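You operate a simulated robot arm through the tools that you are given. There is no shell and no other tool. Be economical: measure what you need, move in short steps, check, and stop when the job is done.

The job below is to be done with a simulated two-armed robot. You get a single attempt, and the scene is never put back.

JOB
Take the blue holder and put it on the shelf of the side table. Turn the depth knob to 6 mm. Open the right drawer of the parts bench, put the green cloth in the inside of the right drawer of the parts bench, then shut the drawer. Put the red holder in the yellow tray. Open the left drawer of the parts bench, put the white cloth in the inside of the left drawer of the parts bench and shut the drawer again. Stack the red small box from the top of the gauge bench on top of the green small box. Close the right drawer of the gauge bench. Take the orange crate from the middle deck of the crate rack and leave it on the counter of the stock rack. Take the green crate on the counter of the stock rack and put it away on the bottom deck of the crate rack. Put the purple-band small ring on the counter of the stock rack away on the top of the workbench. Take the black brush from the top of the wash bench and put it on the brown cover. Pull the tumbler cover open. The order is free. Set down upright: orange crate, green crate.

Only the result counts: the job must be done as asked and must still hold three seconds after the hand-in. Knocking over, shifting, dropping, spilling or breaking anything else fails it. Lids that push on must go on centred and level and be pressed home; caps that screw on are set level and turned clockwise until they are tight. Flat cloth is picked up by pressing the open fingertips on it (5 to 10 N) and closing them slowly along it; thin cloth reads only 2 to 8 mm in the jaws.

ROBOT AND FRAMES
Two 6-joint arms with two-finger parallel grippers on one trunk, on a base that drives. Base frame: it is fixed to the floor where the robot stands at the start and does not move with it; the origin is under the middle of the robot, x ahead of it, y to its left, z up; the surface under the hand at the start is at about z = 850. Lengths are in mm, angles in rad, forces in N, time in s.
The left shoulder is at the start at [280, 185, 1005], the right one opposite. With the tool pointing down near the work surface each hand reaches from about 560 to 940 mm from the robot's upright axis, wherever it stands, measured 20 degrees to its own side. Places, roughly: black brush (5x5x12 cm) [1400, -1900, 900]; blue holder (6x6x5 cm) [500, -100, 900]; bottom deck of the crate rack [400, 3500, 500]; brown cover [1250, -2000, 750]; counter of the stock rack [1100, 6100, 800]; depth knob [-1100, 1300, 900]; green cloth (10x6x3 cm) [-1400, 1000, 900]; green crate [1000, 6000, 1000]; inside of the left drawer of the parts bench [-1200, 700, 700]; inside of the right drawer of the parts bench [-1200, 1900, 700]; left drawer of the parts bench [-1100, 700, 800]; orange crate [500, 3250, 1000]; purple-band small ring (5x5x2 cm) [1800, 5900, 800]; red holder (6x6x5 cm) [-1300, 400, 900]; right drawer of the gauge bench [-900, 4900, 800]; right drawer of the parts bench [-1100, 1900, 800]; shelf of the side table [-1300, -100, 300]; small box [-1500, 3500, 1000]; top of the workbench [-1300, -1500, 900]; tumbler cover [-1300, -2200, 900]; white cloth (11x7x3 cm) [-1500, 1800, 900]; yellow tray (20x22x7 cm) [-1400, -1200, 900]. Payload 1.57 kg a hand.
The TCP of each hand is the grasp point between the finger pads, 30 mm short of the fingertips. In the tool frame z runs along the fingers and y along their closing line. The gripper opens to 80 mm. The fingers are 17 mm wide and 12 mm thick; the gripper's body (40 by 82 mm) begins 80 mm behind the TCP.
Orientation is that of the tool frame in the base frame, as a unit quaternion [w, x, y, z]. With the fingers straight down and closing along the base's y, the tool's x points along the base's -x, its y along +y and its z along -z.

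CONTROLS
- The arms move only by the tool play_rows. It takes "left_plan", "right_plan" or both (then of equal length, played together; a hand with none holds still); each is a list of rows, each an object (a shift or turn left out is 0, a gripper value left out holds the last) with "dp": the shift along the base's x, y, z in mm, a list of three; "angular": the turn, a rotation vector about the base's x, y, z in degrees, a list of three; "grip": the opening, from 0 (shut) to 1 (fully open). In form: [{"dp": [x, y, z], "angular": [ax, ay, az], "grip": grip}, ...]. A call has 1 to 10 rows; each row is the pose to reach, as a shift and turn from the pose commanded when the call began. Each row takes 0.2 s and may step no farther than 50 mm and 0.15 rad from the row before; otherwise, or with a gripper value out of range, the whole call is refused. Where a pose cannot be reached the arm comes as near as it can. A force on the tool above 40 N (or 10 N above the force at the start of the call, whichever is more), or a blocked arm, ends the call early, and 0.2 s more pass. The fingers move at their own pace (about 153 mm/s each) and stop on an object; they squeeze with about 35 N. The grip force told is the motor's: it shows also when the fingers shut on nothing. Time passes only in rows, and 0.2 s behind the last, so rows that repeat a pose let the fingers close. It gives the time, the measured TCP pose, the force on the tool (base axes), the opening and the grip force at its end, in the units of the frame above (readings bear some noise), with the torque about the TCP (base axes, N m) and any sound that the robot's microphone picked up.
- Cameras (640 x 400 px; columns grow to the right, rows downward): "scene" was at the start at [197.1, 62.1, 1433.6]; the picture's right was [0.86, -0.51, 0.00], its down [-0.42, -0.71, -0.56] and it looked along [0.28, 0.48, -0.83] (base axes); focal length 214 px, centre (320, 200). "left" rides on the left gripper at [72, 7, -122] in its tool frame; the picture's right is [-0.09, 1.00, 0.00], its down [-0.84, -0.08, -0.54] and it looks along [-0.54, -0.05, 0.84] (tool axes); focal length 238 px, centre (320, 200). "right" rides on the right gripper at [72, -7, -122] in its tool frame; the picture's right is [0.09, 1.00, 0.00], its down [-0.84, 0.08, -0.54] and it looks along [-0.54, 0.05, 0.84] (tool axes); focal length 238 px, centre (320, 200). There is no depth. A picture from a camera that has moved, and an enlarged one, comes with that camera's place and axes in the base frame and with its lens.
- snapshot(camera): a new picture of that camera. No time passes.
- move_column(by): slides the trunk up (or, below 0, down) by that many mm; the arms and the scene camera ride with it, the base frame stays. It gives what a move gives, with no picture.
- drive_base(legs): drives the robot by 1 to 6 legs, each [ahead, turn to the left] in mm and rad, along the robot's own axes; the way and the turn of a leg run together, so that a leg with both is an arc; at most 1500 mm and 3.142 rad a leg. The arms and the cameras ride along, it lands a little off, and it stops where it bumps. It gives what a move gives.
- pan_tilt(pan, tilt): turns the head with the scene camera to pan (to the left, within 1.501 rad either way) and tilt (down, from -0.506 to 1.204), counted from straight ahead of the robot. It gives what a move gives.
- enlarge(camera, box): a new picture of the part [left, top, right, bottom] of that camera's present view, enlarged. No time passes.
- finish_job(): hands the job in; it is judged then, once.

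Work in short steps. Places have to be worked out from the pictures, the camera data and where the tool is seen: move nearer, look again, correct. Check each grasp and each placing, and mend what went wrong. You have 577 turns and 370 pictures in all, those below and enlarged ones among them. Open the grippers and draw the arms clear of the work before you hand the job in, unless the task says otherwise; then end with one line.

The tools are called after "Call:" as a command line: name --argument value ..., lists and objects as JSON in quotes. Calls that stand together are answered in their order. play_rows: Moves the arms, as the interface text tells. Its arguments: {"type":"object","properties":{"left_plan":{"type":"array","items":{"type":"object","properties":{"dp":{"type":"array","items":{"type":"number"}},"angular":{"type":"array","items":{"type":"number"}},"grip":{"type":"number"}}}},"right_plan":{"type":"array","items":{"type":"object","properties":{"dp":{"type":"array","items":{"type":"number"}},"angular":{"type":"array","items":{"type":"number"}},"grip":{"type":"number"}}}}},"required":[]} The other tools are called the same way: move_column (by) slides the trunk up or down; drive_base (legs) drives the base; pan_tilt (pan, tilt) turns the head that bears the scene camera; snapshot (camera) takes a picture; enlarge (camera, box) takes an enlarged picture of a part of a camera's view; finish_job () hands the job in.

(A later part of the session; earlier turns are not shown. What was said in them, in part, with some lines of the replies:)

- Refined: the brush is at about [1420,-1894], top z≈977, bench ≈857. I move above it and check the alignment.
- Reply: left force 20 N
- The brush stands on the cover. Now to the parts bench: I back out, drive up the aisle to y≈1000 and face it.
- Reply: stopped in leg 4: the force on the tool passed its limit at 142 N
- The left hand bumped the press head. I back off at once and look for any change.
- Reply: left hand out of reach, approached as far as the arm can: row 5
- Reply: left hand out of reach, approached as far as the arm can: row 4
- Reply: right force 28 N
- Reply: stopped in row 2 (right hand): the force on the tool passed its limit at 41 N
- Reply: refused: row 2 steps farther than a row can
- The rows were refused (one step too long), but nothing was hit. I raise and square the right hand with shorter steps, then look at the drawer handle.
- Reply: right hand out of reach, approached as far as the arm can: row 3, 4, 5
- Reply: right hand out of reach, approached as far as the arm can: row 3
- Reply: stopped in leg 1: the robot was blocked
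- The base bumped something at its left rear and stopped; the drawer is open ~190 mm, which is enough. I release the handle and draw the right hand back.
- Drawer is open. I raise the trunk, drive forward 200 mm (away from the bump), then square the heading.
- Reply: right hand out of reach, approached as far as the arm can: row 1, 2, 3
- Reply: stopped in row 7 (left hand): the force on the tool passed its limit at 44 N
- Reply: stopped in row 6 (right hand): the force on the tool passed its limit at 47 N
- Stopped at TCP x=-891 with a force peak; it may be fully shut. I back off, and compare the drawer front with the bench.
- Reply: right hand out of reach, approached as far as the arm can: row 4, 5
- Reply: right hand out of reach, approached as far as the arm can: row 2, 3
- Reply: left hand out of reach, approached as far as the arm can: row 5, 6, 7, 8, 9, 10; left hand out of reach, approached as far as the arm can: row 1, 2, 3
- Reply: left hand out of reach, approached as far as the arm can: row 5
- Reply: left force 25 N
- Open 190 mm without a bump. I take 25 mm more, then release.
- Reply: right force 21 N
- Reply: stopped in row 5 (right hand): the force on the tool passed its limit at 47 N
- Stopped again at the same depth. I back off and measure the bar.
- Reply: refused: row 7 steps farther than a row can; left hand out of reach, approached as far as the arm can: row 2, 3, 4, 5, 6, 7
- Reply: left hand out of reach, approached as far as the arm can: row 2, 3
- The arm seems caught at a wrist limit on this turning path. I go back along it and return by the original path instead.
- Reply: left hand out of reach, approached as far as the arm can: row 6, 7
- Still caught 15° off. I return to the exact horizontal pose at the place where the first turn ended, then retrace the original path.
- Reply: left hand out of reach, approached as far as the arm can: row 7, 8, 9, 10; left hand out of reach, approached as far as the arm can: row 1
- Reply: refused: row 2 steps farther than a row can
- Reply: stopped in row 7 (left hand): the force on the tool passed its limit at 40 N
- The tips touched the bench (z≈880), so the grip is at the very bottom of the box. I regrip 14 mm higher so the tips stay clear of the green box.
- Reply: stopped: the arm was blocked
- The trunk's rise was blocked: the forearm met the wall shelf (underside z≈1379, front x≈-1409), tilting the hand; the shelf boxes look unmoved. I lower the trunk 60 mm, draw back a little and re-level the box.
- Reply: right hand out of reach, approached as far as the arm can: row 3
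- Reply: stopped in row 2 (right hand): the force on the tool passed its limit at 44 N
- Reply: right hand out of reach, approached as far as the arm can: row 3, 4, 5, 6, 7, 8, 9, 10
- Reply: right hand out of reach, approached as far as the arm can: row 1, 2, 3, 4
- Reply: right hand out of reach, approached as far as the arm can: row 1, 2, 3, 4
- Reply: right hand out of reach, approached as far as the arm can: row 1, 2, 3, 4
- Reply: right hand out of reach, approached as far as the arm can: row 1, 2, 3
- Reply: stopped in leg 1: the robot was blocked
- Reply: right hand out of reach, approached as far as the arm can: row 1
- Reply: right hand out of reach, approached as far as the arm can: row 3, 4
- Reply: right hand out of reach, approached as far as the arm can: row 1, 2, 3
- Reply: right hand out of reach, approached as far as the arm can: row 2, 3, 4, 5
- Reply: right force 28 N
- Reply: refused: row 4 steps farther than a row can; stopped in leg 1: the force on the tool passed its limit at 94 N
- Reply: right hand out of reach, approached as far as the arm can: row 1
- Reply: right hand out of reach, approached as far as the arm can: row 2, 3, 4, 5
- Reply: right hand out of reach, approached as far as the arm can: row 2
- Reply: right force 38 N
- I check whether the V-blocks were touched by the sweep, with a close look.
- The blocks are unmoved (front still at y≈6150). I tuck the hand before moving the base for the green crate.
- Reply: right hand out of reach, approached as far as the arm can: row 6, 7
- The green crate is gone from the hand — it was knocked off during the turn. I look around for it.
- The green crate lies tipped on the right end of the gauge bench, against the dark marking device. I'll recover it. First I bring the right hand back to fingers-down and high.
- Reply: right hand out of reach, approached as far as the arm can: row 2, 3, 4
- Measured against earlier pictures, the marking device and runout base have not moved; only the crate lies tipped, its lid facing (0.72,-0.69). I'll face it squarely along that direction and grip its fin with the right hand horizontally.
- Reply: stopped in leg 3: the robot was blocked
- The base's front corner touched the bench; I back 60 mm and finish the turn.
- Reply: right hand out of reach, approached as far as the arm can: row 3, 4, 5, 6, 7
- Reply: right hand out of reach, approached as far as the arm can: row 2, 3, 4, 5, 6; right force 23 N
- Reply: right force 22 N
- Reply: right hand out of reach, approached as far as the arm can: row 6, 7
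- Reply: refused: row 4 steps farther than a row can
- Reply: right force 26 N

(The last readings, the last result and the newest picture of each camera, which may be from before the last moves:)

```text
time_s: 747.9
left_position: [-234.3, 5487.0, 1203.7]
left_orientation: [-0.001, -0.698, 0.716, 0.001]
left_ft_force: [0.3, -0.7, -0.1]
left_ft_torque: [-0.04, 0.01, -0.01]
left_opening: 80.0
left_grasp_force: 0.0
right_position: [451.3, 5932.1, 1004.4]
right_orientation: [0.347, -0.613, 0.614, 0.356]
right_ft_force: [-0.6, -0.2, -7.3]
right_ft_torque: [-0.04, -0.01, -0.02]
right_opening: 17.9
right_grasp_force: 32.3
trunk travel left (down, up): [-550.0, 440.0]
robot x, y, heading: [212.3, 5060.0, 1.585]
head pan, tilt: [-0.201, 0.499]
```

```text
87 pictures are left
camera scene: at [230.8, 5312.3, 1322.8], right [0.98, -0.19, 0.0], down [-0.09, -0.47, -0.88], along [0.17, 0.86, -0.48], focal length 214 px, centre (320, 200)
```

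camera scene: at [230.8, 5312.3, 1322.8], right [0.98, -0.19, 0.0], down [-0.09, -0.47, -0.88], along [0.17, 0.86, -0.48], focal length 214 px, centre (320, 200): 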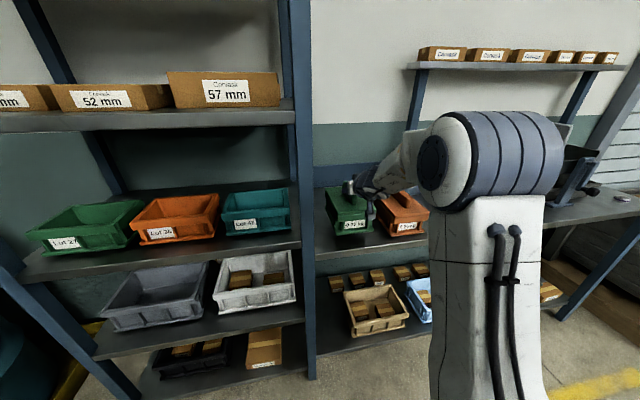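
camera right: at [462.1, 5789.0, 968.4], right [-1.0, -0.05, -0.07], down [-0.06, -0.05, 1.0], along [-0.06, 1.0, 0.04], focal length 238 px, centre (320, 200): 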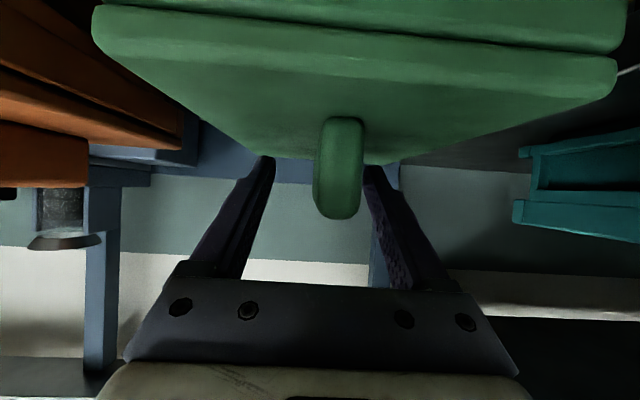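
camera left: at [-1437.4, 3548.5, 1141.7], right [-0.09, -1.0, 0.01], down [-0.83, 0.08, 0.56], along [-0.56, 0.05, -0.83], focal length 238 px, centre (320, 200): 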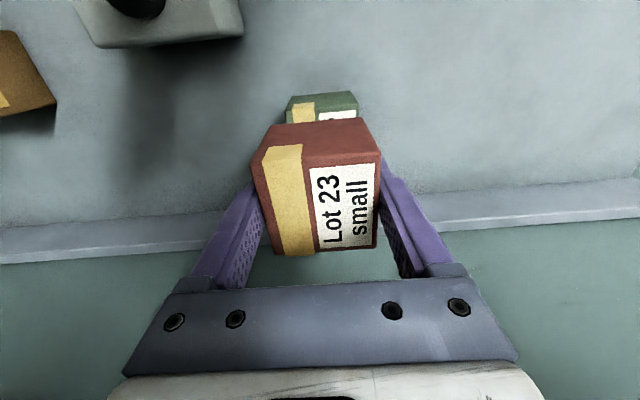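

Lifted and balanced. I withdraw straight back and tuck.

Call:
play_rows --right_plan '[{"dp": [0, -42, 3]}, {"dp": [0, -86, 6]}, {"dp": [0, -130, 10]}, {"dp": [0, -174, 15]}, {"dp": [5, -215, 20]}, {"dp": [30, -250, 25]}, {"dp": [65, -282, 30]}, {"dp": [100, -312, 35]}, {"dp": [140, -335, 38]}, {"dp": [180, -355, 38]}]'

```text
time_s: 750.1
left_position: [-235.5, 5488.4, 1203.8]
left_orientation: [-0.001, -0.698, 0.716, 0.001]
left_ft_force: [-0.2, 0.7, 1.1]
left_ft_torque: [0.0, -0.02, -0.01]
left_opening: 80.0
left_grasp_force: 0.1
right_position: [631.1, 5574.6, 1046.6]
right_orientation: [0.347, -0.613, 0.613, 0.358]
right_ft_force: [0.0, 0.6, -7.8]
right_ft_torque: [-0.06, 0.02, -0.02]
right_opening: 17.7
right_grasp_force: 32.3
right hand out of reach, approached as far as the arm can: row 5, 6, 7, 8
trunk travel left (down, up): [-550.0, 440.0]
robot x, y, heading: [214.7, 5062.1, 1.583]
head pan, tilt: [-0.201, 0.499]
```

Balanced and tucked. This time I raise the trunk 300 mm so the crate passes above everything on the benches, then travel.

Call:
move_column --by 300

Call:
drive_base --legs '[[0, 1.556], [610, 0]]'

```text
time_s: 753.1
left_position: [-236.2, 5486.7, 1503.1]
left_orientation: [0.0, -0.698, 0.717, 0.002]
left_ft_force: [-0.5, 0.1, 0.2]
left_ft_torque: [0.02, 0.02, 0.01]
left_opening: 80.2
left_grasp_force: 0.0
right_position: [630.7, 5575.2, 1347.0]
right_orientation: [0.348, -0.612, 0.614, 0.356]
right_ft_force: [0.4, 0.2, -8.6]
right_ft_torque: [-0.07, 0.03, -0.01]
right_opening: 17.8
right_grasp_force: 32.8
trunk travel left (down, up): [-850.0, 140.0]
robot x, y, heading: [216.6, 5066.2, 1.584]
head pan, tilt: [-0.201, 0.499]
```

```text
time_s: 760.3
left_position: [-828.4, 4620.6, 1502.5]
left_orientation: [0.002, 1.0, -0.02, 0.0]
left_ft_force: [0.3, 0.0, 0.5]
left_ft_torque: [0.03, 0.01, -0.01]
left_opening: 80.0
left_grasp_force: 0.0
right_position: [-905.3, 5487.8, 1345.9]
right_orientation: [0.003, 0.867, -0.007, -0.498]
right_ft_force: [-0.3, -0.3, -7.5]
right_ft_torque: [-0.02, 0.1, -0.01]
right_opening: 17.5
right_grasp_force: 32.4
trunk travel left (down, up): [-850.0, 140.0]
robot x, y, heading: [-395.4, 5066.2, 3.141]
head pan, tilt: [-0.201, 0.499]
```

Call:
drive_base --legs '[[0, 1.571]]'

Call:
drive_base --legs '[[1330, 0]]'

```text
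time_s: 764.5
left_position: [48.5, 4633.6, 1503.6]
left_orientation: [0.001, 0.719, 0.695, 0.001]
left_ft_force: [0.2, 0.7, 1.0]
left_ft_torque: [0.0, -0.01, 0.0]
left_opening: 80.0
left_grasp_force: 0.1
right_position: [-817.5, 4553.4, 1347.3]
right_orientation: [0.356, 0.616, 0.61, -0.349]
right_ft_force: [-0.4, 0.4, -7.5]
right_ft_torque: [-0.08, -0.02, 0.01]
right_opening: 18.2
right_grasp_force: 32.7
trunk travel left (down, up): [-850.0, 140.0]
robot x, y, heading: [-396.1, 5062.0, -1.567]
head pan, tilt: [-0.201, 0.499]
```

```text
time_s: 771.2
left_position: [84.6, 3317.7, 1504.0]
left_orientation: [0.003, 0.709, 0.705, 0.001]
left_ft_force: [-0.2, -0.1, 1.1]
left_ft_torque: [-0.03, 0.01, 0.03]
left_opening: 79.9
left_grasp_force: 0.0
right_position: [-779.5, 3210.4, 1346.2]
right_orientation: [0.361, 0.607, 0.619, -0.344]
right_ft_force: [0.1, -0.4, -7.2]
right_ft_torque: [-0.08, -0.02, -0.01]
right_opening: 17.9
right_grasp_force: 33.3
trunk travel left (down, up): [-850.0, 140.0]
robot x, y, heading: [-371.7, 3732.1, -1.54]
head pan, tilt: [-0.201, 0.499]
```

Before turning I draw the left hand in, so it clears the rack's top shelf.

Call:
play_rows --left_plan '[{"dp": [-15, 35, -10]}, {"dp": [-30, 70, -20]}, {"dp": [-50, 105, -30]}, {"dp": [-70, 135, -40]}]'

```text
time_s: 772.2
left_position: [23.7, 3450.7, 1466.8]
left_orientation: [0.001, 0.709, 0.705, 0.0]
left_ft_force: [-0.3, 0.5, 0.3]
left_ft_torque: [0.0, 0.03, -0.01]
left_opening: 79.8
left_grasp_force: 0.1
left hand out of reach, approached as far as the arm can: row 4
right_position: [-779.2, 3210.3, 1347.3]
right_orientation: [0.361, 0.607, 0.619, -0.344]
right_ft_force: [0.5, -0.2, -7.2]
right_ft_torque: [-0.06, 0.0, 0.02]
right_opening: 17.9
right_grasp_force: 32.6
trunk travel left (down, up): [-850.0, 140.0]
robot x, y, heading: [-372.9, 3734.7, -1.539]
head pan, tilt: [-0.201, 0.499]
```

Call:
drive_base --legs '[[0, 1.545]]'

Call:
pan_tilt --pan -0.2 --tilt 0.6

Call:
snapshot --camera "scene"

```text
time_s: 776.4
left_position: [-82.8, 4125.0, 1467.5]
left_orientation: [0.0, 0.013, 1.0, 0.001]
left_ft_force: [-0.9, -0.8, -0.5]
left_ft_torque: [-0.02, -0.01, -0.02]
left_opening: 79.9
left_grasp_force: 0.0
right_position: [141.3, 3317.6, 1346.1]
right_orientation: [0.498, 0.0, 0.867, 0.008]
right_ft_force: [-0.1, -0.6, -9.3]
right_ft_torque: [0.0, -0.09, 0.0]
right_opening: 17.6
right_grasp_force: 32.4
trunk travel left (down, up): [-850.0, 140.0]
robot x, y, heading: [-372.9, 3732.0, 0.007]
head pan, tilt: [-0.201, 0.499]
```

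```text
time_s: 777.0
left_position: [-82.8, 4126.3, 1467.9]
left_orientation: [0.0, 0.014, 1.0, 0.001]
left_ft_force: [0.0, -0.2, -0.1]
left_ft_torque: [-0.01, 0.0, 0.0]
left_opening: 80.3
left_grasp_force: 0.0
right_position: [141.9, 3318.3, 1346.8]
right_orientation: [0.498, 0.0, 0.867, 0.008]
right_ft_force: [1.1, 0.3, -8.3]
right_ft_torque: [-0.05, -0.08, 0.01]
right_opening: 17.8
right_grasp_force: 32.5
trunk travel left (down, up): [-850.0, 140.0]
robot x, y, heading: [-374.4, 3730.9, 0.012]
head pan, tilt: [-0.201, 0.6]
```

```text
86 pictures are left
camera scene: at [-125.5, 3720.3, 1613.9], right [-0.19, -0.98, 0.0], down [-0.55, 0.11, -0.83], along [0.81, -0.15, -0.56], focal length 214 px, centre (320, 200)
```

scene: 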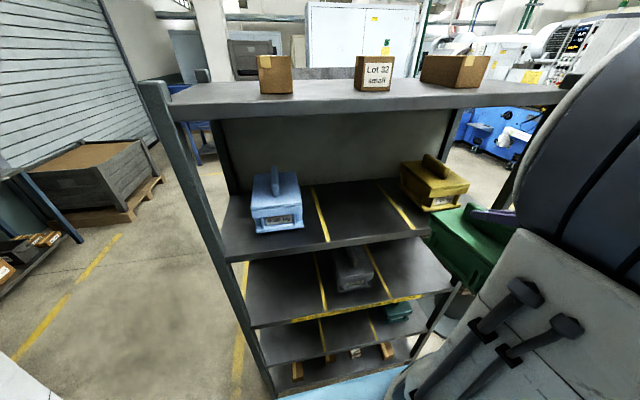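

Facing the rack. I back off 170 mm, then lower the trunk 502 mm for the bottom deck.

Call:
drive_base --legs '[[-165, 0]]'

Call:
move_column --by -400

Call:
move_column --by -100

Call:
pan_tilt --pan -0.2 --tilt 0.3

Call:
snapshot --camera "scene"

```text
time_s: 778.5
left_position: [-248.6, 4124.6, 1467.7]
left_orientation: [-0.001, 0.014, 1.0, 0.001]
left_ft_force: [0.4, -0.1, 0.3]
left_ft_torque: [-0.01, 0.03, 0.02]
left_opening: 80.0
left_grasp_force: 0.1
right_position: [-26.1, 3315.6, 1346.3]
right_orientation: [0.498, 0.0, 0.867, 0.008]
right_ft_force: [0.7, 0.8, -8.5]
right_ft_torque: [0.03, -0.08, -0.02]
right_opening: 17.9
right_grasp_force: 32.2
trunk travel left (down, up): [-850.0, 140.0]
robot x, y, heading: [-543.1, 3730.9, 0.009]
head pan, tilt: [-0.201, 0.6]
```

```text
time_s: 782.3
left_position: [-247.3, 4123.9, 1068.1]
left_orientation: [-0.001, 0.014, 1.0, 0.0]
left_ft_force: [0.0, 0.3, 0.5]
left_ft_torque: [0.02, 0.0, 0.0]
left_opening: 79.9
left_grasp_force: 0.0
right_position: [-24.4, 3316.3, 946.5]
right_orientation: [0.498, 0.001, 0.867, 0.007]
right_ft_force: [0.3, 0.3, -8.2]
right_ft_torque: [-0.02, -0.08, -0.01]
right_opening: 18.0
right_grasp_force: 32.6
trunk travel left (down, up): [-450.0, 540.0]
robot x, y, heading: [-542.4, 3731.7, 0.011]
head pan, tilt: [-0.201, 0.6]
```

```text
time_s: 783.6
left_position: [-247.3, 4124.8, 968.0]
left_orientation: [0.0, 0.013, 1.0, 0.001]
left_ft_force: [0.1, 0.0, -0.1]
left_ft_torque: [0.02, 0.01, 0.02]
left_opening: 79.9
left_grasp_force: 0.0
right_position: [-26.2, 3315.1, 845.9]
right_orientation: [0.499, 0.0, 0.867, 0.008]
right_ft_force: [0.4, -0.3, -7.6]
right_ft_torque: [-0.01, -0.1, 0.02]
right_opening: 17.8
right_grasp_force: 32.4
trunk travel left (down, up): [-350.0, 640.0]
robot x, y, heading: [-539.9, 3734.1, 0.014]
head pan, tilt: [-0.201, 0.6]
```

```text
time_s: 784.5
left_position: [-249.6, 4123.7, 968.6]
left_orientation: [0.0, 0.013, 1.0, 0.001]
left_ft_force: [-0.5, -0.1, -0.1]
left_ft_torque: [0.01, 0.03, 0.0]
left_opening: 80.0
left_grasp_force: 0.2
right_position: [-24.1, 3316.2, 846.6]
right_orientation: [0.498, 0.002, 0.867, 0.006]
right_ft_force: [0.7, 0.0, -7.8]
right_ft_torque: [0.02, -0.08, 0.01]
right_opening: 17.6
right_grasp_force: 32.6
trunk travel left (down, up): [-350.0, 640.0]
robot x, y, heading: [-538.7, 3734.8, 0.011]
head pan, tilt: [-0.201, 0.3]
```

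```text
85 pictures are left
camera scene: at [-287.1, 3717.3, 1141.3], right [-0.19, -0.98, 0.0], down [-0.29, 0.06, -0.95], along [0.94, -0.18, -0.3], focal length 214 px, centre (320, 200)
```

scene: 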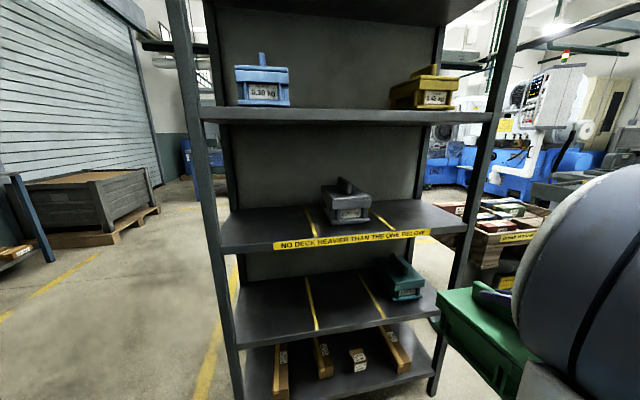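

Bottom deck top is about z≈497, centre lane y≈3367–3615. I lower the trunk 130 mm more so the arm can enter level.

Call:
move_column --by -130

Call:
play_rows --right_plan '[{"dp": [20, 30, 0]}, {"dp": [45, 60, 0]}, {"dp": [70, 92, -8]}, {"dp": [92, 125, -18]}, {"dp": [115, 155, -30]}, {"dp": [140, 175, -45]}]'

Call:
snapshot --camera "scene"

```text
time_s: 786.0
left_position: [-248.4, 4124.5, 838.3]
left_orientation: [0.0, 0.014, 1.0, 0.001]
left_ft_force: [0.2, 0.4, -0.2]
left_ft_torque: [-0.02, 0.0, 0.04]
left_opening: 80.0
left_grasp_force: 0.0
right_position: [-25.8, 3315.6, 715.9]
right_orientation: [0.499, 0.001, 0.866, 0.007]
right_ft_force: [0.1, -0.4, -8.8]
right_ft_torque: [-0.03, -0.06, -0.02]
right_opening: 17.7
right_grasp_force: 32.8
trunk travel left (down, up): [-220.0, 770.0]
robot x, y, heading: [-541.8, 3736.8, 0.018]
head pan, tilt: [-0.201, 0.3]
```

```text
time_s: 787.4
left_position: [-248.3, 4124.3, 837.9]
left_orientation: [-0.001, 0.012, 1.0, 0.0]
left_ft_force: [0.2, -0.2, 0.1]
left_ft_torque: [-0.02, 0.0, -0.03]
left_opening: 80.1
left_grasp_force: 0.1
right_position: [114.3, 3489.5, 672.2]
right_orientation: [0.496, 0.001, 0.868, 0.007]
right_ft_force: [-0.4, 0.3, -8.0]
right_ft_torque: [0.01, -0.05, 0.03]
right_opening: 18.0
right_grasp_force: 32.5
right hand out of reach, approached as far as the arm can: row 2, 3, 4, 5
trunk travel left (down, up): [-220.0, 770.0]
robot x, y, heading: [-540.6, 3736.0, 0.012]
head pan, tilt: [-0.201, 0.3]
```

```text
84 pictures are left
camera scene: at [-287.1, 3717.3, 1011.3], right [-0.19, -0.98, 0.0], down [-0.29, 0.06, -0.96], along [0.94, -0.18, -0.3], focal length 214 px, centre (320, 200)
```

scene: 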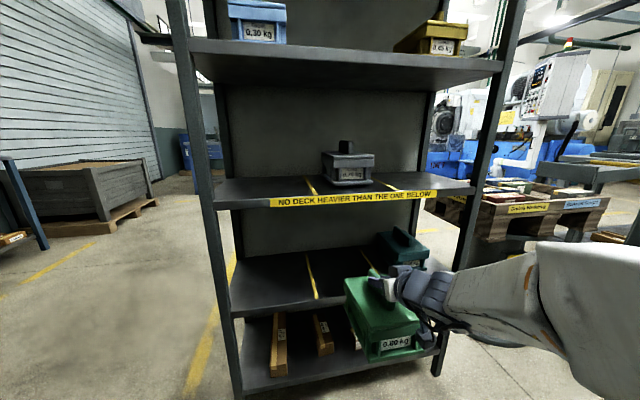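

In line with the centre lane, ~45 mm above the deck. I move in half way and check.

Call:
play_rows --right_plan '[{"dp": [45, 1, 0]}, {"dp": [90, 2, 0]}, {"dp": [135, 2, 0]}]'

Call:
enlarge --camera "scene" --box '[220, 170, 480, 370]'

```text
time_s: 788.2
left_position: [-250.5, 4122.9, 838.3]
left_orientation: [0.001, 0.013, 1.0, 0.001]
left_ft_force: [-0.4, 0.3, 0.3]
left_ft_torque: [-0.01, -0.02, -0.02]
left_opening: 80.1
left_grasp_force: 0.1
right_position: [249.2, 3491.2, 669.4]
right_orientation: [0.497, 0.002, 0.868, 0.007]
right_ft_force: [0.0, 0.3, -7.0]
right_ft_torque: [0.02, -0.04, -0.01]
right_opening: 17.8
right_grasp_force: 32.3
trunk travel left (down, up): [-220.0, 770.0]
robot x, y, heading: [-535.5, 3731.2, 0.013]
head pan, tilt: [-0.201, 0.3]
```

```text
2.00 times, centred on (350, 270) of scene
camera zoom: at [-287.2, 3717.4, 1011.3], right [-0.19, -0.98, 0.0], down [-0.29, 0.06, -0.96], along [0.94, -0.18, -0.3], focal length 429 px, centre (260, 60)
```

zoom: 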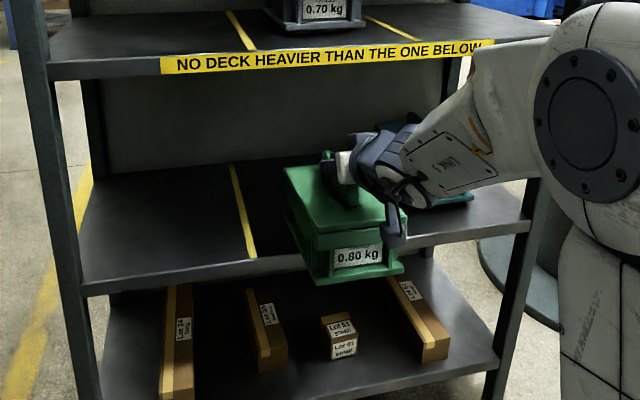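

Clear. I move in the rest of the way.

Call:
play_rows --right_plan '[{"dp": [45, 0, -3]}, {"dp": [90, 0, -6]}, {"dp": [135, 0, -8]}]'

Call:
enlarge --camera "scene" --box '[220, 170, 480, 370]'

```text
time_s: 789.0
left_position: [-249.5, 4122.2, 837.2]
left_orientation: [0.0, 0.013, 1.0, 0.002]
left_ft_force: [-0.2, 0.1, 0.1]
left_ft_torque: [0.04, 0.0, -0.01]
left_opening: 80.0
left_grasp_force: 0.0
right_position: [385.7, 3494.7, 662.9]
right_orientation: [0.497, 0.001, 0.867, 0.007]
right_ft_force: [-1.0, 0.0, -7.6]
right_ft_torque: [0.0, -0.07, -0.01]
right_opening: 18.2
right_grasp_force: 32.7
trunk travel left (down, up): [-220.0, 770.0]
robot x, y, heading: [-539.3, 3735.2, 0.013]
head pan, tilt: [-0.201, 0.3]
```

```text
2.00 times, centred on (350, 270) of scene
camera zoom: at [-287.2, 3717.3, 1011.4], right [-0.19, -0.98, 0.0], down [-0.29, 0.06, -0.96], along [0.94, -0.18, -0.3], focal length 429 px, centre (260, 60)
```

zoom: 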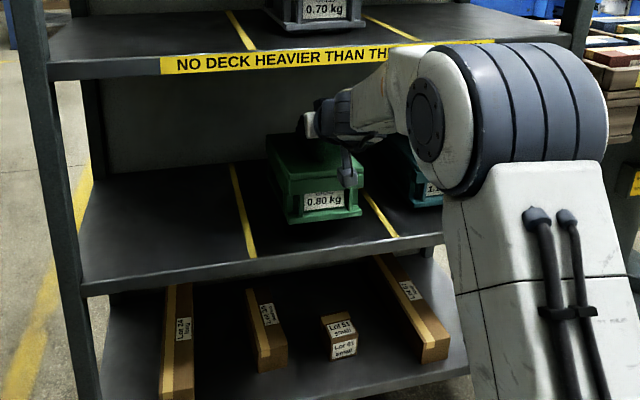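

Inside the centre lane. I lower slowly to contact.

Call:
play_rows --right_plan '[{"dp": [0, 0, -10]}, {"dp": [0, 0, -18]}, {"dp": [0, 0, -24]}, {"dp": [0, 0, -29]}, {"dp": [0, 0, -33]}, {"dp": [0, 0, -37]}, {"dp": [0, 0, -40]}]'

```text
time_s: 790.6
left_position: [-249.7, 4124.4, 838.3]
left_orientation: [0.0, 0.013, 1.0, 0.001]
left_ft_force: [0.3, 0.3, -0.9]
left_ft_torque: [-0.02, 0.02, 0.04]
left_opening: 80.1
left_grasp_force: 0.1
right_position: [385.5, 3493.2, 631.2]
right_orientation: [0.504, -0.001, 0.864, 0.007]
right_ft_force: [-0.5, 0.2, 29.0]
right_ft_torque: [-0.47, -0.06, 0.25]
right_opening: 18.0
right_grasp_force: 32.0
trunk travel left (down, up): [-220.0, 770.0]
robot x, y, heading: [-540.9, 3733.3, 0.009]
head pan, tilt: [-0.201, 0.3]
```

Contact at z≈631. I relieve 8 mm of command, open, and check.

Call:
play_rows --right_plan '[{"dp": [0, 0, 5]}, {"dp": [0, 0, 8]}, {"dp": [0, 0, 8], "grip": 0.5}, {"dp": [0, 0, 8], "grip": 0.9}, {"dp": [0, 0, 8], "grip": 0.9}]'

Call:
snapshot --camera "right"

```text
time_s: 791.8
left_position: [-248.5, 4125.0, 838.2]
left_orientation: [0.0, 0.013, 1.0, 0.001]
left_ft_force: [0.6, 0.7, -0.6]
left_ft_torque: [0.01, 0.03, 0.01]
left_opening: 80.1
left_grasp_force: 0.1
right_position: [384.2, 3491.8, 631.1]
right_orientation: [0.498, 0.001, 0.867, 0.007]
right_ft_force: [-1.3, 0.3, 0.1]
right_ft_torque: [0.0, 0.0, 0.01]
right_opening: 71.9
right_grasp_force: 0.1
trunk travel left (down, up): [-220.0, 770.0]
robot x, y, heading: [-539.2, 3732.1, 0.012]
head pan, tilt: [-0.201, 0.3]
```

```text
81 pictures are left
camera right: at [242.6, 3485.2, 630.7], right [-0.05, 1.0, -0.07], down [-0.05, 0.06, 1.0], along [1.0, 0.05, 0.04], focal length 238 px, centre (320, 200)
```

right: 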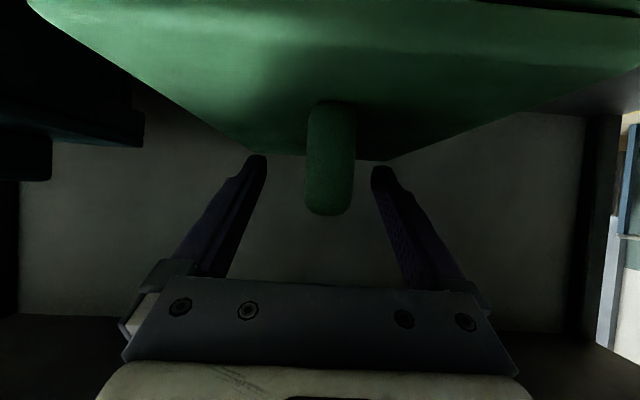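

Released. I withdraw straight back.

Call:
play_rows --right_plan '[{"dp": [-40, 0, 4]}, {"dp": [-82, 0, 8]}, {"dp": [-125, 0, 14]}, {"dp": [-168, 0, 22]}, {"dp": [-210, 0, 30]}, {"dp": [-250, 0, 40]}, {"dp": [-285, -10, 50]}]'

Call:
snapshot --camera "scene"

```text
time_s: 793.4
left_position: [-248.8, 4124.8, 837.8]
left_orientation: [0.0, 0.013, 1.0, 0.001]
left_ft_force: [-0.2, -0.5, 0.1]
left_ft_torque: [0.0, 0.0, -0.03]
left_opening: 80.2
left_grasp_force: 0.1
right_position: [103.5, 3481.0, 679.4]
right_orientation: [0.497, 0.0, 0.868, 0.009]
right_ft_force: [0.1, 1.5, -0.2]
right_ft_torque: [0.01, 0.02, 0.02]
right_opening: 72.2
right_grasp_force: 0.0
right hand out of reach, approached as far as the arm can: row 7
trunk travel left (down, up): [-220.0, 770.0]
robot x, y, heading: [-540.3, 3733.6, 0.009]
head pan, tilt: [-0.201, 0.3]
```

```text
80 pictures are left
camera scene: at [-287.2, 3717.5, 1011.4], right [-0.19, -0.98, 0.0], down [-0.29, 0.06, -0.96], along [0.94, -0.18, -0.3], focal length 214 px, centre (320, 200)
```

scene: 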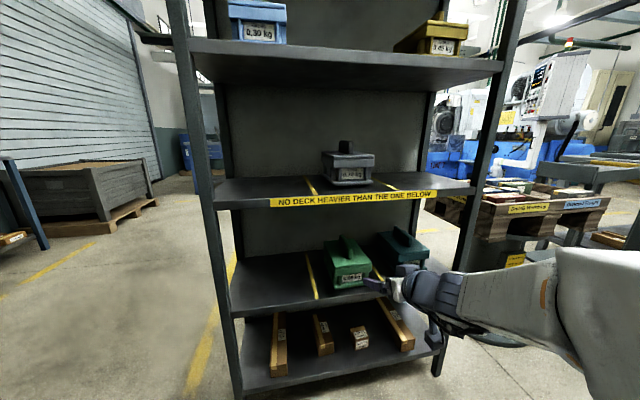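

Green crate stands in the bottom deck's centre lane. Now only the ring remains; I bring the right hand back to fingers-down and raise the trunk.

Call:
play_rows --right_plan '[{"dp": [-22, -18, 15], "angular": [0, 8, 0]}, {"dp": [-44, -36, 30], "angular": [0, 16, 0]}, {"dp": [-66, -54, 45], "angular": [0, 24, 0]}, {"dp": [-88, -72, 60], "angular": [0, 32, 0]}, {"dp": [-110, -92, 80], "angular": [0, 40, 0]}, {"dp": [-132, -115, 100], "angular": [0, 48, 0]}, {"dp": [-154, -138, 120], "angular": [0, 56, 0]}, {"dp": [-178, -160, 140], "angular": [0, 60, 0]}, {"dp": [-200, -185, 150], "angular": [0, 60, 0]}]'

Call:
move_column --by 400

Call:
move_column --by 80

```text
time_s: 795.4
left_position: [-248.7, 4124.2, 837.6]
left_orientation: [0.0, 0.013, 1.0, 0.0]
left_ft_force: [0.0, -0.2, -0.3]
left_ft_torque: [0.02, 0.0, 0.01]
left_opening: 79.7
left_grasp_force: 0.2
right_position: [-95.1, 3296.9, 829.2]
right_orientation: [-0.002, 0.004, 1.0, 0.004]
right_ft_force: [0.8, 0.0, -0.6]
right_ft_torque: [-0.05, 0.01, 0.01]
right_opening: 71.9
right_grasp_force: 0.1
right hand out of reach, approached as far as the arm can: row 1, 2, 3, 4
trunk travel left (down, up): [-220.0, 770.0]
robot x, y, heading: [-537.8, 3731.2, 0.013]
head pan, tilt: [-0.201, 0.3]
```

```text
time_s: 799.3
left_position: [-249.3, 4124.8, 1238.3]
left_orientation: [0.0, 0.013, 1.0, 0.001]
left_ft_force: [-0.6, 0.5, 0.4]
left_ft_torque: [0.01, -0.02, 0.0]
left_opening: 79.8
left_grasp_force: 0.2
right_position: [-95.3, 3296.1, 1229.3]
right_orientation: [-0.002, 0.004, 1.0, 0.006]
right_ft_force: [-0.6, 0.3, 0.0]
right_ft_torque: [0.01, -0.01, 0.0]
right_opening: 72.0
right_grasp_force: 0.1
trunk travel left (down, up): [-620.0, 370.0]
robot x, y, heading: [-540.1, 3733.5, 0.011]
head pan, tilt: [-0.201, 0.3]
```

```text
time_s: 800.4
left_position: [-248.4, 4124.1, 1317.5]
left_orientation: [0.0, 0.014, 1.0, 0.001]
left_ft_force: [0.1, -0.7, -0.3]
left_ft_torque: [-0.02, -0.02, 0.01]
left_opening: 80.2
left_grasp_force: 0.1
right_position: [-95.3, 3295.8, 1309.3]
right_orientation: [-0.002, 0.004, 1.0, 0.006]
right_ft_force: [0.3, 0.1, 1.0]
right_ft_torque: [0.02, -0.04, -0.01]
right_opening: 71.9
right_grasp_force: 0.1
trunk travel left (down, up): [-700.0, 290.0]
robot x, y, heading: [-542.6, 3733.8, 0.011]
head pan, tilt: [-0.201, 0.3]
```

I move clear of the benches, turn, and drive up toward the stock counter's right end for the ring.

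Call:
drive_base --legs '[[125, 0], [0, 1.56], [1360, 0], [0, -1.571]]'

Call:
drive_base --legs '[[1400, 0], [530, 0], [0, 1.571]]'

Call:
pan_tilt --pan -0.2 --tilt 0.6

Call:
snapshot --camera "scene"

```text
time_s: 815.7
left_position: [-117.5, 5459.3, 1317.5]
left_orientation: [0.0, 0.027, 1.0, 0.001]
left_ft_force: [0.5, -0.2, 0.0]
left_ft_torque: [0.02, -0.01, -0.01]
left_opening: 80.2
left_grasp_force: 0.1
right_position: [11.7, 4628.4, 1311.1]
right_orientation: [-0.002, 0.018, 1.0, 0.005]
right_ft_force: [0.1, 0.9, -0.3]
right_ft_torque: [0.01, 0.0, 0.0]
right_opening: 72.0
right_grasp_force: 0.1
trunk travel left (down, up): [-700.0, 290.0]
robot x, y, heading: [-422.1, 5075.1, -0.017]
head pan, tilt: [-0.201, 0.3]
```

```text
time_s: 829.1
left_position: [1111.2, 5332.1, 1318.2]
left_orientation: [-0.001, -0.688, 0.725, 0.002]
left_ft_force: [0.5, 0.3, -0.1]
left_ft_torque: [-0.04, 0.01, 0.0]
left_opening: 79.7
left_grasp_force: 0.0
right_position: [1945.0, 5463.2, 1310.2]
right_orientation: [-0.005, -0.694, 0.72, 0.002]
right_ft_force: [0.1, -0.3, 0.2]
right_ft_torque: [0.0, 0.01, 0.0]
right_opening: 72.1
right_grasp_force: 0.0
trunk travel left (down, up): [-700.0, 290.0]
robot x, y, heading: [1499.3, 5031.1, 1.557]
head pan, tilt: [-0.201, 0.3]
```

```text
time_s: 829.9
left_position: [1113.0, 5333.0, 1317.5]
left_orientation: [0.0, -0.688, 0.726, 0.001]
left_ft_force: [-0.3, -0.1, -0.3]
left_ft_torque: [0.0, 0.0, -0.02]
left_opening: 79.8
left_grasp_force: 0.1
right_position: [1944.3, 5465.0, 1310.2]
right_orientation: [-0.005, -0.694, 0.72, 0.003]
right_ft_force: [-0.4, 0.1, -0.8]
right_ft_torque: [0.0, 0.02, -0.01]
right_opening: 72.2
right_grasp_force: 0.0
trunk travel left (down, up): [-700.0, 290.0]
robot x, y, heading: [1497.1, 5027.9, 1.557]
head pan, tilt: [-0.201, 0.6]
```

```text
79 pictures are left
camera scene: at [1519.3, 5278.6, 1464.0], right [0.98, -0.21, 0.0], down [-0.12, -0.55, -0.83], along [0.18, 0.81, -0.56], focal length 214 px, centre (320, 200)
```

scene: 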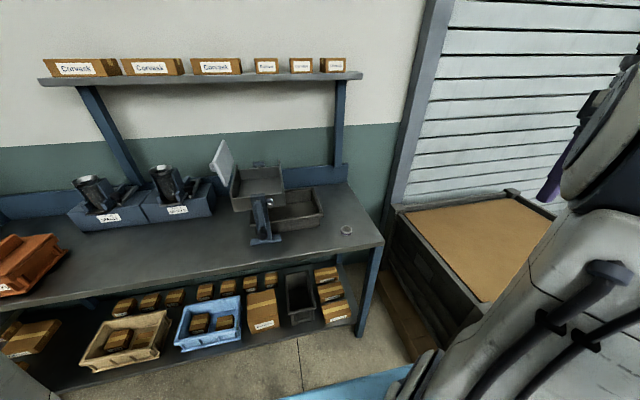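

The ring is at about [1770,5914]. I drive 60 mm nearer and bring the right hand over it.

Call:
drive_base --legs '[[60, 0]]'

Call:
play_rows --right_plan '[{"dp": [-20, 36, -20], "grip": 1}, {"dp": [-40, 72, -45]}, {"dp": [-60, 108, -70]}, {"dp": [-80, 144, -95]}, {"dp": [-100, 180, -120]}, {"dp": [-120, 216, -145]}, {"dp": [-137, 252, -170]}, {"dp": [-150, 290, -195]}, {"dp": [-160, 328, -220]}, {"dp": [-168, 366, -245]}]'

Call:
snapshot --camera "right"

```text
time_s: 830.9
left_position: [1113.5, 5392.7, 1317.7]
left_orientation: [-0.001, -0.688, 0.726, 0.001]
left_ft_force: [0.0, -1.6, -0.2]
left_ft_torque: [0.04, 0.0, 0.05]
left_opening: 80.1
left_grasp_force: 0.1
right_position: [1945.9, 5523.2, 1310.7]
right_orientation: [-0.005, -0.694, 0.72, 0.003]
right_ft_force: [0.0, -0.9, 0.9]
right_ft_torque: [0.03, 0.01, -0.02]
right_opening: 72.3
right_grasp_force: 0.0
trunk travel left (down, up): [-700.0, 290.0]
robot x, y, heading: [1499.1, 5093.9, 1.557]
head pan, tilt: [-0.201, 0.6]
```

```text
time_s: 833.1
left_position: [1113.7, 5393.6, 1317.5]
left_orientation: [0.0, -0.687, 0.726, 0.001]
left_ft_force: [-0.2, -0.5, 0.4]
left_ft_torque: [-0.01, 0.0, 0.02]
left_opening: 80.1
left_grasp_force: 0.1
right_position: [1777.7, 5887.0, 1063.6]
right_orientation: [-0.005, -0.694, 0.72, 0.003]
right_ft_force: [-0.9, 0.6, -0.5]
right_ft_torque: [-0.01, 0.0, -0.02]
right_opening: 80.2
right_grasp_force: 0.0
trunk travel left (down, up): [-700.0, 290.0]
robot x, y, heading: [1498.9, 5090.0, 1.552]
head pan, tilt: [-0.201, 0.6]
```

```text
78 pictures are left
camera right: at [1783.7, 5816.7, 1185.6], right [-1.0, -0.05, 0.01], down [-0.04, 0.84, 0.54], along [-0.04, 0.54, -0.84], focal length 238 px, centre (320, 200)
```

right: 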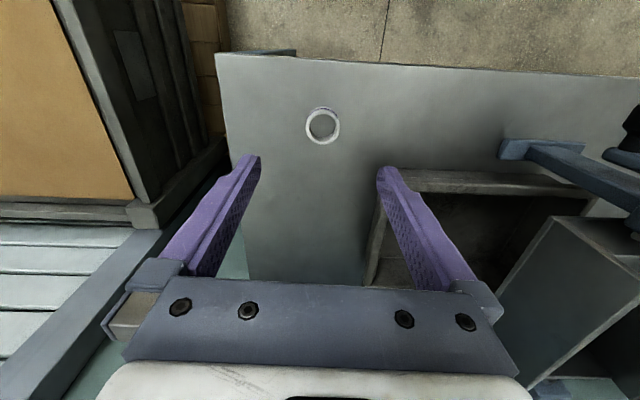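

Ring at [1772,5909]. I align, lower to TCP≈930 and check.

Call:
play_rows --right_plan '[{"dp": [-3, 11, -40], "grip": 0.85}, {"dp": [-6, 22, -80]}, {"dp": [-6, 22, -115]}, {"dp": [-6, 22, -140]}]'

Call:
snapshot --camera "right"

```text
time_s: 834.1
left_position: [1113.3, 5393.5, 1318.7]
left_orientation: [0.0, -0.688, 0.726, 0.001]
left_ft_force: [0.0, 0.2, -0.5]
left_ft_torque: [0.0, 0.02, 0.0]
left_opening: 80.1
left_grasp_force: 0.0
right_position: [1771.2, 5913.1, 925.2]
right_orientation: [-0.005, -0.694, 0.72, 0.003]
right_ft_force: [0.4, 0.6, 0.1]
right_ft_torque: [-0.03, -0.01, -0.01]
right_opening: 67.9
right_grasp_force: 0.1
trunk travel left (down, up): [-700.0, 290.0]
robot x, y, heading: [1498.8, 5091.3, 1.556]
head pan, tilt: [-0.201, 0.6]
```

```text
77 pictures are left
camera right: at [1778.1, 5842.2, 1047.0], right [-1.0, -0.06, 0.01], down [-0.04, 0.84, 0.54], along [-0.04, 0.54, -0.84], focal length 238 px, centre (320, 200)
```

right: 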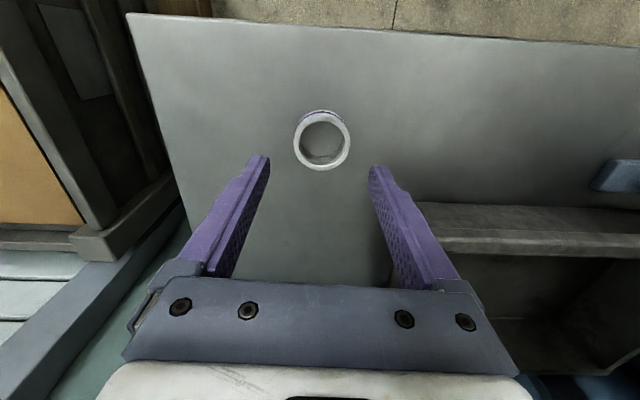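

I correct 6 mm in y, lower until just above the counter and close on the ring.

Call:
play_rows --right_plan '[{"dp": [0, -6, -25]}, {"dp": [0, -6, -40]}, {"dp": [0, -6, -48]}, {"dp": [0, -6, -51]}, {"dp": [0, -6, -51], "grip": 0.6}, {"dp": [0, -6, -51], "grip": 0.4}, {"dp": [0, -6, -51], "grip": 0.4}]'

Call:
snapshot --camera "right"

```text
time_s: 835.7
left_position: [1114.6, 5393.6, 1317.8]
left_orientation: [-0.001, -0.688, 0.726, 0.001]
left_ft_force: [-1.1, 0.0, 0.7]
left_ft_torque: [-0.01, -0.02, -0.01]
left_opening: 80.2
left_grasp_force: 0.0
right_position: [1771.3, 5907.4, 873.2]
right_orientation: [-0.006, -0.694, 0.72, 0.003]
right_ft_force: [0.0, 0.1, 0.6]
right_ft_torque: [-0.02, 0.03, 0.0]
right_opening: 45.9
right_grasp_force: 34.8
trunk travel left (down, up): [-700.0, 290.0]
robot x, y, heading: [1501.8, 5092.4, 1.558]
head pan, tilt: [-0.201, 0.6]
```

```text
76 pictures are left
camera right: at [1776.9, 5835.6, 996.7], right [-1.0, -0.06, 0.01], down [-0.04, 0.84, 0.54], along [-0.04, 0.54, -0.84], focal length 238 px, centre (320, 200)
```

right: 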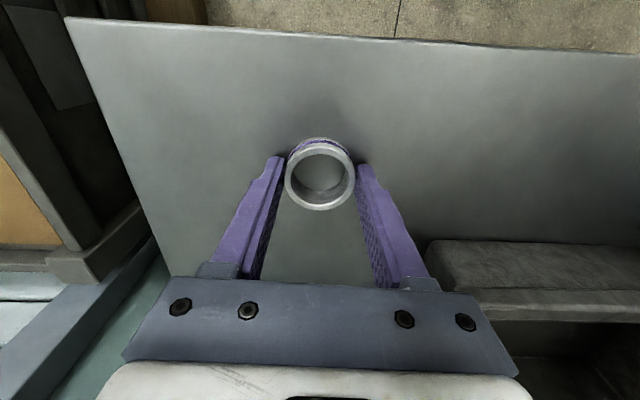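

Ring gripped at 46 mm. I lift and retract.

Call:
play_rows --right_plan '[{"dp": [0, 0, 40]}, {"dp": [0, -10, 85]}, {"dp": [0, -30, 125]}, {"dp": [5, -60, 160]}, {"dp": [10, -95, 195]}, {"dp": [20, -135, 220]}, {"dp": [30, -175, 245]}, {"dp": [40, -215, 270]}]'

Call:
snapshot --camera "right"

```text
time_s: 837.5
left_position: [1115.1, 5394.8, 1317.2]
left_orientation: [-0.001, -0.687, 0.726, 0.001]
left_ft_force: [0.0, -0.2, 0.3]
left_ft_torque: [-0.04, 0.03, 0.0]
left_opening: 80.2
left_grasp_force: 0.1
right_position: [1809.7, 5689.5, 1145.1]
right_orientation: [-0.005, -0.694, 0.72, 0.003]
right_ft_force: [-1.1, 0.6, -0.2]
right_ft_torque: [-0.05, 0.02, 0.01]
right_opening: 45.4
right_grasp_force: 34.9
trunk travel left (down, up): [-700.0, 290.0]
robot x, y, heading: [1497.5, 5091.7, 1.557]
head pan, tilt: [-0.201, 0.6]
```

```text
75 pictures are left
camera right: at [1814.6, 5618.6, 1267.6], right [-1.0, -0.06, 0.01], down [-0.04, 0.84, 0.54], along [-0.04, 0.54, -0.84], focal length 238 px, centre (320, 200)
```

right: 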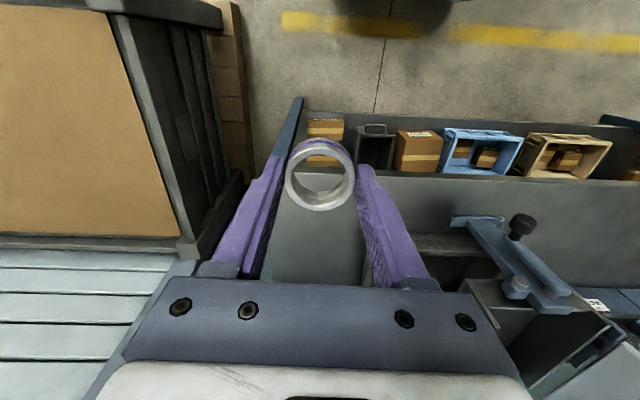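

I raise the trunk 100 mm for the journey and drive back to the aisle.

Call:
move_column --by 100

Call:
drive_base --legs '[[0, 1.58], [1400, 0], [420, 0], [0, 1.571]]'

```text
time_s: 838.8
left_position: [1114.2, 5394.2, 1417.1]
left_orientation: [0.0, -0.687, 0.727, 0.002]
left_ft_force: [-0.7, 0.1, -0.2]
left_ft_torque: [0.01, -0.02, 0.01]
left_opening: 80.2
left_grasp_force: 0.1
right_position: [1809.8, 5690.6, 1245.1]
right_orientation: [-0.006, -0.694, 0.72, 0.003]
right_ft_force: [0.3, 0.8, -1.0]
right_ft_torque: [0.02, 0.02, 0.04]
right_opening: 45.5
right_grasp_force: 35.0
trunk travel left (down, up): [-800.0, 190.0]
robot x, y, heading: [1498.4, 5090.4, 1.556]
head pan, tilt: [-0.201, 0.6]
```

```text
time_s: 855.7
left_position: [58.3, 4800.9, 1417.6]
left_orientation: [0.001, 0.72, 0.694, 0.001]
left_ft_force: [0.3, 0.6, 0.1]
left_ft_torque: [0.03, 0.0, 0.01]
left_opening: 80.1
left_grasp_force: 0.0
right_position: [-631.3, 4492.3, 1245.9]
right_orientation: [0.002, 0.713, 0.701, 0.005]
right_ft_force: [0.3, -0.2, -0.3]
right_ft_torque: [-0.01, 0.03, -0.02]
right_opening: 46.0
right_grasp_force: 35.1
trunk travel left (down, up): [-800.0, 190.0]
robot x, y, heading: [-332.7, 5097.6, -1.565]
head pan, tilt: [-0.201, 0.6]
```

Ring still held. I drive down the aisle in stages.

Call:
drive_base --legs '[[1500, -0.006], [1500, 0]]'

```text
time_s: 869.9
left_position: [99.4, 1872.5, 1417.1]
left_orientation: [0.0, 0.716, 0.698, 0.001]
left_ft_force: [0.7, 0.2, 0.2]
left_ft_torque: [0.0, -0.01, 0.0]
left_opening: 80.2
left_grasp_force: 0.0
right_position: [-586.1, 1553.6, 1245.0]
right_orientation: [0.002, 0.709, 0.705, 0.005]
right_ft_force: [-0.9, 0.3, -1.3]
right_ft_torque: [-0.01, -0.01, 0.0]
right_opening: 45.9
right_grasp_force: 34.9
trunk travel left (down, up): [-800.0, 190.0]
robot x, y, heading: [-295.2, 2159.5, -1.553]
head pan, tilt: [-0.201, 0.6]
```

Call:
drive_base --legs '[[0, -0.03], [1500, 0], [1500, 0]]'

```text
time_s: 884.6
left_position: [99.5, -1103.1, 1417.6]
left_orientation: [0.0, 0.717, 0.697, 0.001]
left_ft_force: [0.2, 0.2, -0.5]
left_ft_torque: [-0.01, -0.02, -0.01]
left_opening: 79.9
left_grasp_force: 0.0
right_position: [-587.2, -1415.5, 1245.5]
right_orientation: [0.002, 0.71, 0.704, 0.005]
right_ft_force: [0.8, -0.6, -0.9]
right_ft_torque: [-0.01, -0.02, 0.03]
right_opening: 45.9
right_grasp_force: 35.8
trunk travel left (down, up): [-800.0, 190.0]
robot x, y, heading: [-290.5, -811.3, -1.562]
head pan, tilt: [-0.201, 0.6]
```

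I go on to y≈-2090 and turn to the workbench.

Call:
drive_base --legs '[[1270, 0], [0, -1.575]]'

Call:
pan_tilt --pan -0.2 --tilt 0.6

Call:
snapshot --camera "scene"

```text
time_s: 894.9
left_position: [-557.4, -2490.3, 1417.4]
left_orientation: [0.001, 1.0, -0.008, 0.0]
left_ft_force: [-0.2, 0.9, -0.9]
left_ft_torque: [-0.01, 0.0, 0.0]
left_opening: 80.1
left_grasp_force: 0.1
right_position: [-879.0, -1808.2, 1245.1]
right_orientation: [0.006, 1.0, 0.001, 0.002]
right_ft_force: [1.1, 0.1, -0.9]
right_ft_torque: [-0.03, 0.01, 0.01]
right_opening: 45.8
right_grasp_force: 34.6
trunk travel left (down, up): [-800.0, 190.0]
robot x, y, heading: [-269.7, -2095.6, -3.112]
head pan, tilt: [-0.201, 0.6]
```

```text
time_s: 895.5
left_position: [-555.7, -2490.7, 1418.3]
left_orientation: [0.0, 1.0, -0.008, -0.001]
left_ft_force: [0.1, -0.2, 0.6]
left_ft_torque: [0.0, 0.0, -0.02]
left_opening: 80.2
left_grasp_force: 0.0
right_position: [-878.5, -1808.5, 1245.8]
right_orientation: [0.006, 1.0, 0.002, 0.001]
right_ft_force: [0.6, 0.0, -1.3]
right_ft_torque: [0.0, 0.0, -0.02]
right_opening: 45.7
right_grasp_force: 34.9
trunk travel left (down, up): [-800.0, 190.0]
robot x, y, heading: [-265.4, -2100.6, -3.117]
head pan, tilt: [-0.201, 0.6]
```

```text
74 pictures are left
camera scene: at [-515.4, -2082.9, 1563.9], right [0.18, 0.98, 0.0], down [0.56, -0.1, -0.83], along [-0.81, 0.15, -0.56], focal length 214 px, centre (320, 200)
```

scene: 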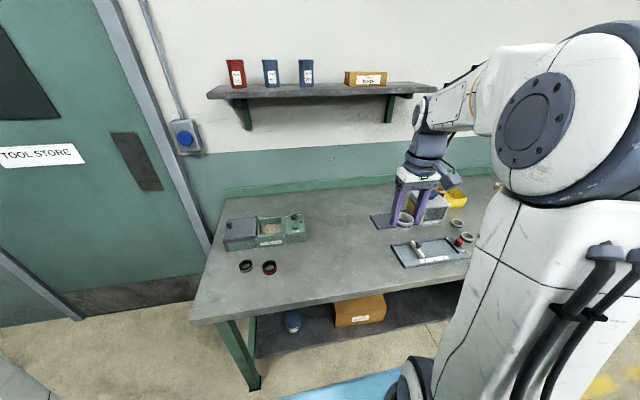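

Free bench area around [-1095,-1890]. I lower the trunk 100 mm and move the ring over it.

Call:
move_column --by -100

Call:
play_rows --right_plan '[{"dp": [-40, -15, 0]}, {"dp": [-80, -30, 0]}, {"dp": [-120, -45, 0]}, {"dp": [-160, -60, -10]}, {"dp": [-195, -75, -25]}, {"dp": [-216, -82, -60]}, {"dp": [-216, -82, -105]}, {"dp": [-216, -82, -150]}]'

Call:
snapshot --camera "right"

```text
time_s: 896.8
left_position: [-555.6, -2491.7, 1317.5]
left_orientation: [0.001, 1.0, -0.008, 0.0]
left_ft_force: [1.1, 1.0, -0.2]
left_ft_torque: [-0.01, -0.02, 0.0]
left_opening: 80.1
left_grasp_force: 0.0
right_position: [-878.8, -1808.5, 1145.4]
right_orientation: [0.005, 1.0, 0.0, 0.002]
right_ft_force: [0.3, -0.1, -0.3]
right_ft_torque: [0.01, -0.02, 0.01]
right_opening: 45.8
right_grasp_force: 34.6
trunk travel left (down, up): [-700.0, 290.0]
robot x, y, heading: [-268.1, -2098.8, -3.117]
head pan, tilt: [-0.201, 0.6]
```

```text
time_s: 898.6
left_position: [-555.6, -2492.7, 1317.4]
left_orientation: [0.001, 1.0, -0.008, 0.0]
left_ft_force: [0.1, 0.3, 0.4]
left_ft_torque: [-0.01, -0.01, 0.02]
left_opening: 80.3
left_grasp_force: 0.0
right_position: [-1096.0, -1888.9, 995.6]
right_orientation: [0.006, 1.0, 0.001, 0.002]
right_ft_force: [0.0, -0.4, 0.0]
right_ft_torque: [-0.01, -0.02, 0.0]
right_opening: 45.8
right_grasp_force: 35.1
trunk travel left (down, up): [-700.0, 290.0]
robot x, y, heading: [-267.5, -2094.8, -3.114]
head pan, tilt: [-0.201, 0.6]
```

```text
73 pictures are left
camera right: at [-1024.1, -1880.4, 1118.4], right [0.09, -1.0, 0.01], down [-0.84, -0.07, 0.54], along [-0.54, -0.06, -0.84], focal length 238 px, centre (320, 200)
```

right: 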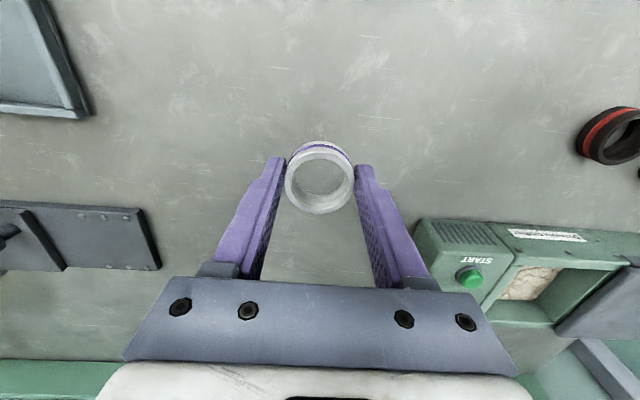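

Clear spot beneath. I lower to contact.

Call:
play_rows --right_plan '[{"dp": [0, 0, -35]}, {"dp": [0, 0, -60]}, {"dp": [0, 0, -68]}, {"dp": [0, 0, -73]}, {"dp": [0, 0, -77]}, {"dp": [0, 0, -81]}, {"dp": [0, 0, -84]}]'

```text
time_s: 900.2
left_position: [-555.4, -2492.2, 1319.2]
left_orientation: [0.0, 1.0, -0.008, 0.0]
left_ft_force: [-0.5, 0.4, 0.3]
left_ft_torque: [-0.01, 0.0, 0.02]
left_opening: 79.9
left_grasp_force: 0.1
right_position: [-1095.6, -1890.5, 913.4]
right_orientation: [0.005, 1.0, 0.001, -0.001]
right_ft_force: [3.9, -0.5, 16.4]
right_ft_torque: [0.28, -0.26, -0.04]
right_opening: 45.9
right_grasp_force: 35.1
trunk travel left (down, up): [-700.0, 290.0]
robot x, y, heading: [-267.2, -2095.6, -3.117]
head pan, tilt: [-0.201, 0.6]
```

Contact at 16 N. I ease up, open, and rise.

Call:
play_rows --right_plan '[{"dp": [0, 0, 2]}, {"dp": [0, 0, 2], "grip": 0.8}, {"dp": [0, 0, 2], "grip": 1}, {"dp": [0, 0, 30]}, {"dp": [0, 0, 75]}, {"dp": [0, 0, 120]}, {"dp": [10, 0, 165]}]'

Call:
snapshot --camera "right"

```text
time_s: 901.8
left_position: [-555.5, -2491.4, 1316.8]
left_orientation: [0.0, 1.0, -0.008, 0.0]
left_ft_force: [-0.7, -0.5, -0.1]
left_ft_torque: [0.01, -0.05, 0.01]
left_opening: 80.1
left_grasp_force: 0.1
right_position: [-1082.3, -1889.4, 1076.0]
right_orientation: [0.006, 1.0, 0.001, 0.002]
right_ft_force: [-0.8, 0.2, -0.2]
right_ft_torque: [0.01, 0.01, 0.02]
right_opening: 80.2
right_grasp_force: 0.1
trunk travel left (down, up): [-700.0, 290.0]
robot x, y, heading: [-267.1, -2098.9, -3.12]
head pan, tilt: [-0.201, 0.6]
```

```text
72 pictures are left
camera right: at [-1011.6, -1880.9, 1198.5], right [0.09, -1.0, 0.01], down [-0.84, -0.07, 0.54], along [-0.54, -0.06, -0.84], focal length 238 px, centre (320, 200)
```

right: 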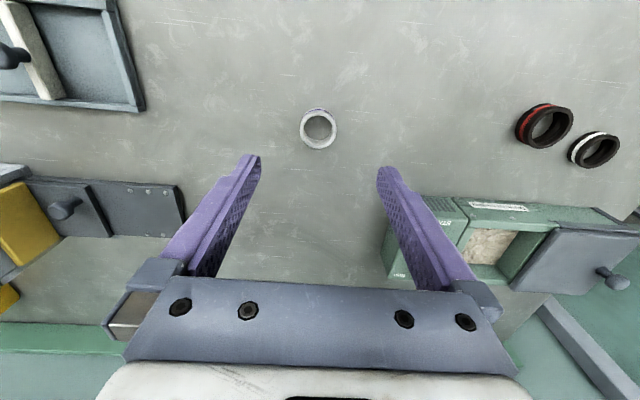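

The ring lies on the workbench, and the tumbler cover is open beside it. I draw the arm back and back off before handing in.

Call:
play_rows --right_plan '[{"dp": [45, 0, 20]}, {"dp": [90, 0, 40]}, {"dp": [135, 0, 50]}, {"dp": [180, 0, 50]}]'

Call:
drive_base --legs '[[-120, 0]]'

```text
time_s: 902.8
left_position: [-555.8, -2491.9, 1319.0]
left_orientation: [0.001, 1.0, -0.008, 0.0]
left_ft_force: [-0.9, 0.4, 0.2]
left_ft_torque: [-0.02, -0.02, -0.03]
left_opening: 80.1
left_grasp_force: 0.1
right_position: [-903.9, -1890.8, 1126.4]
right_orientation: [0.006, 1.0, 0.001, 0.002]
right_ft_force: [-0.4, 0.1, -0.2]
right_ft_torque: [0.01, -0.02, -0.01]
right_opening: 79.8
right_grasp_force: 0.0
trunk travel left (down, up): [-700.0, 290.0]
robot x, y, heading: [-269.9, -2094.4, -3.119]
head pan, tilt: [-0.201, 0.6]
```

```text
time_s: 904.0
left_position: [-432.4, -2488.8, 1317.7]
left_orientation: [0.001, 1.0, -0.006, 0.001]
left_ft_force: [0.4, -0.2, -0.3]
left_ft_torque: [0.0, -0.03, 0.02]
left_opening: 80.1
left_grasp_force: 0.1
right_position: [-781.7, -1889.0, 1125.7]
right_orientation: [0.005, 1.0, 0.002, 0.002]
right_ft_force: [-0.5, 1.1, -0.1]
right_ft_torque: [-0.01, -0.04, 0.0]
right_opening: 79.8
right_grasp_force: 0.1
trunk travel left (down, up): [-700.0, 290.0]
robot x, y, heading: [-144.4, -2093.9, -3.119]
head pan, tilt: [-0.201, 0.6]
```

All listed steps are done and both grippers are open and clear, so I hand in.

Call:
finish_job

```text
The job is handed in.
```

I completed every item and handed the job in, but the run was not clean. I dropped the green crate once; it landed tipped on the gauge bench, and I recovered it and set it upright on the bottom deck of the crate rack. I also swept both crates along the stock counter once and re-placed the orange one upright. The hands or base bumped the press, a rack post, the wall shelf, the gauge bench and something unseen behind the robot. The things I could look at again afterwards appeared unmoved. I never identified what I hit behind the robot near the parts bench.
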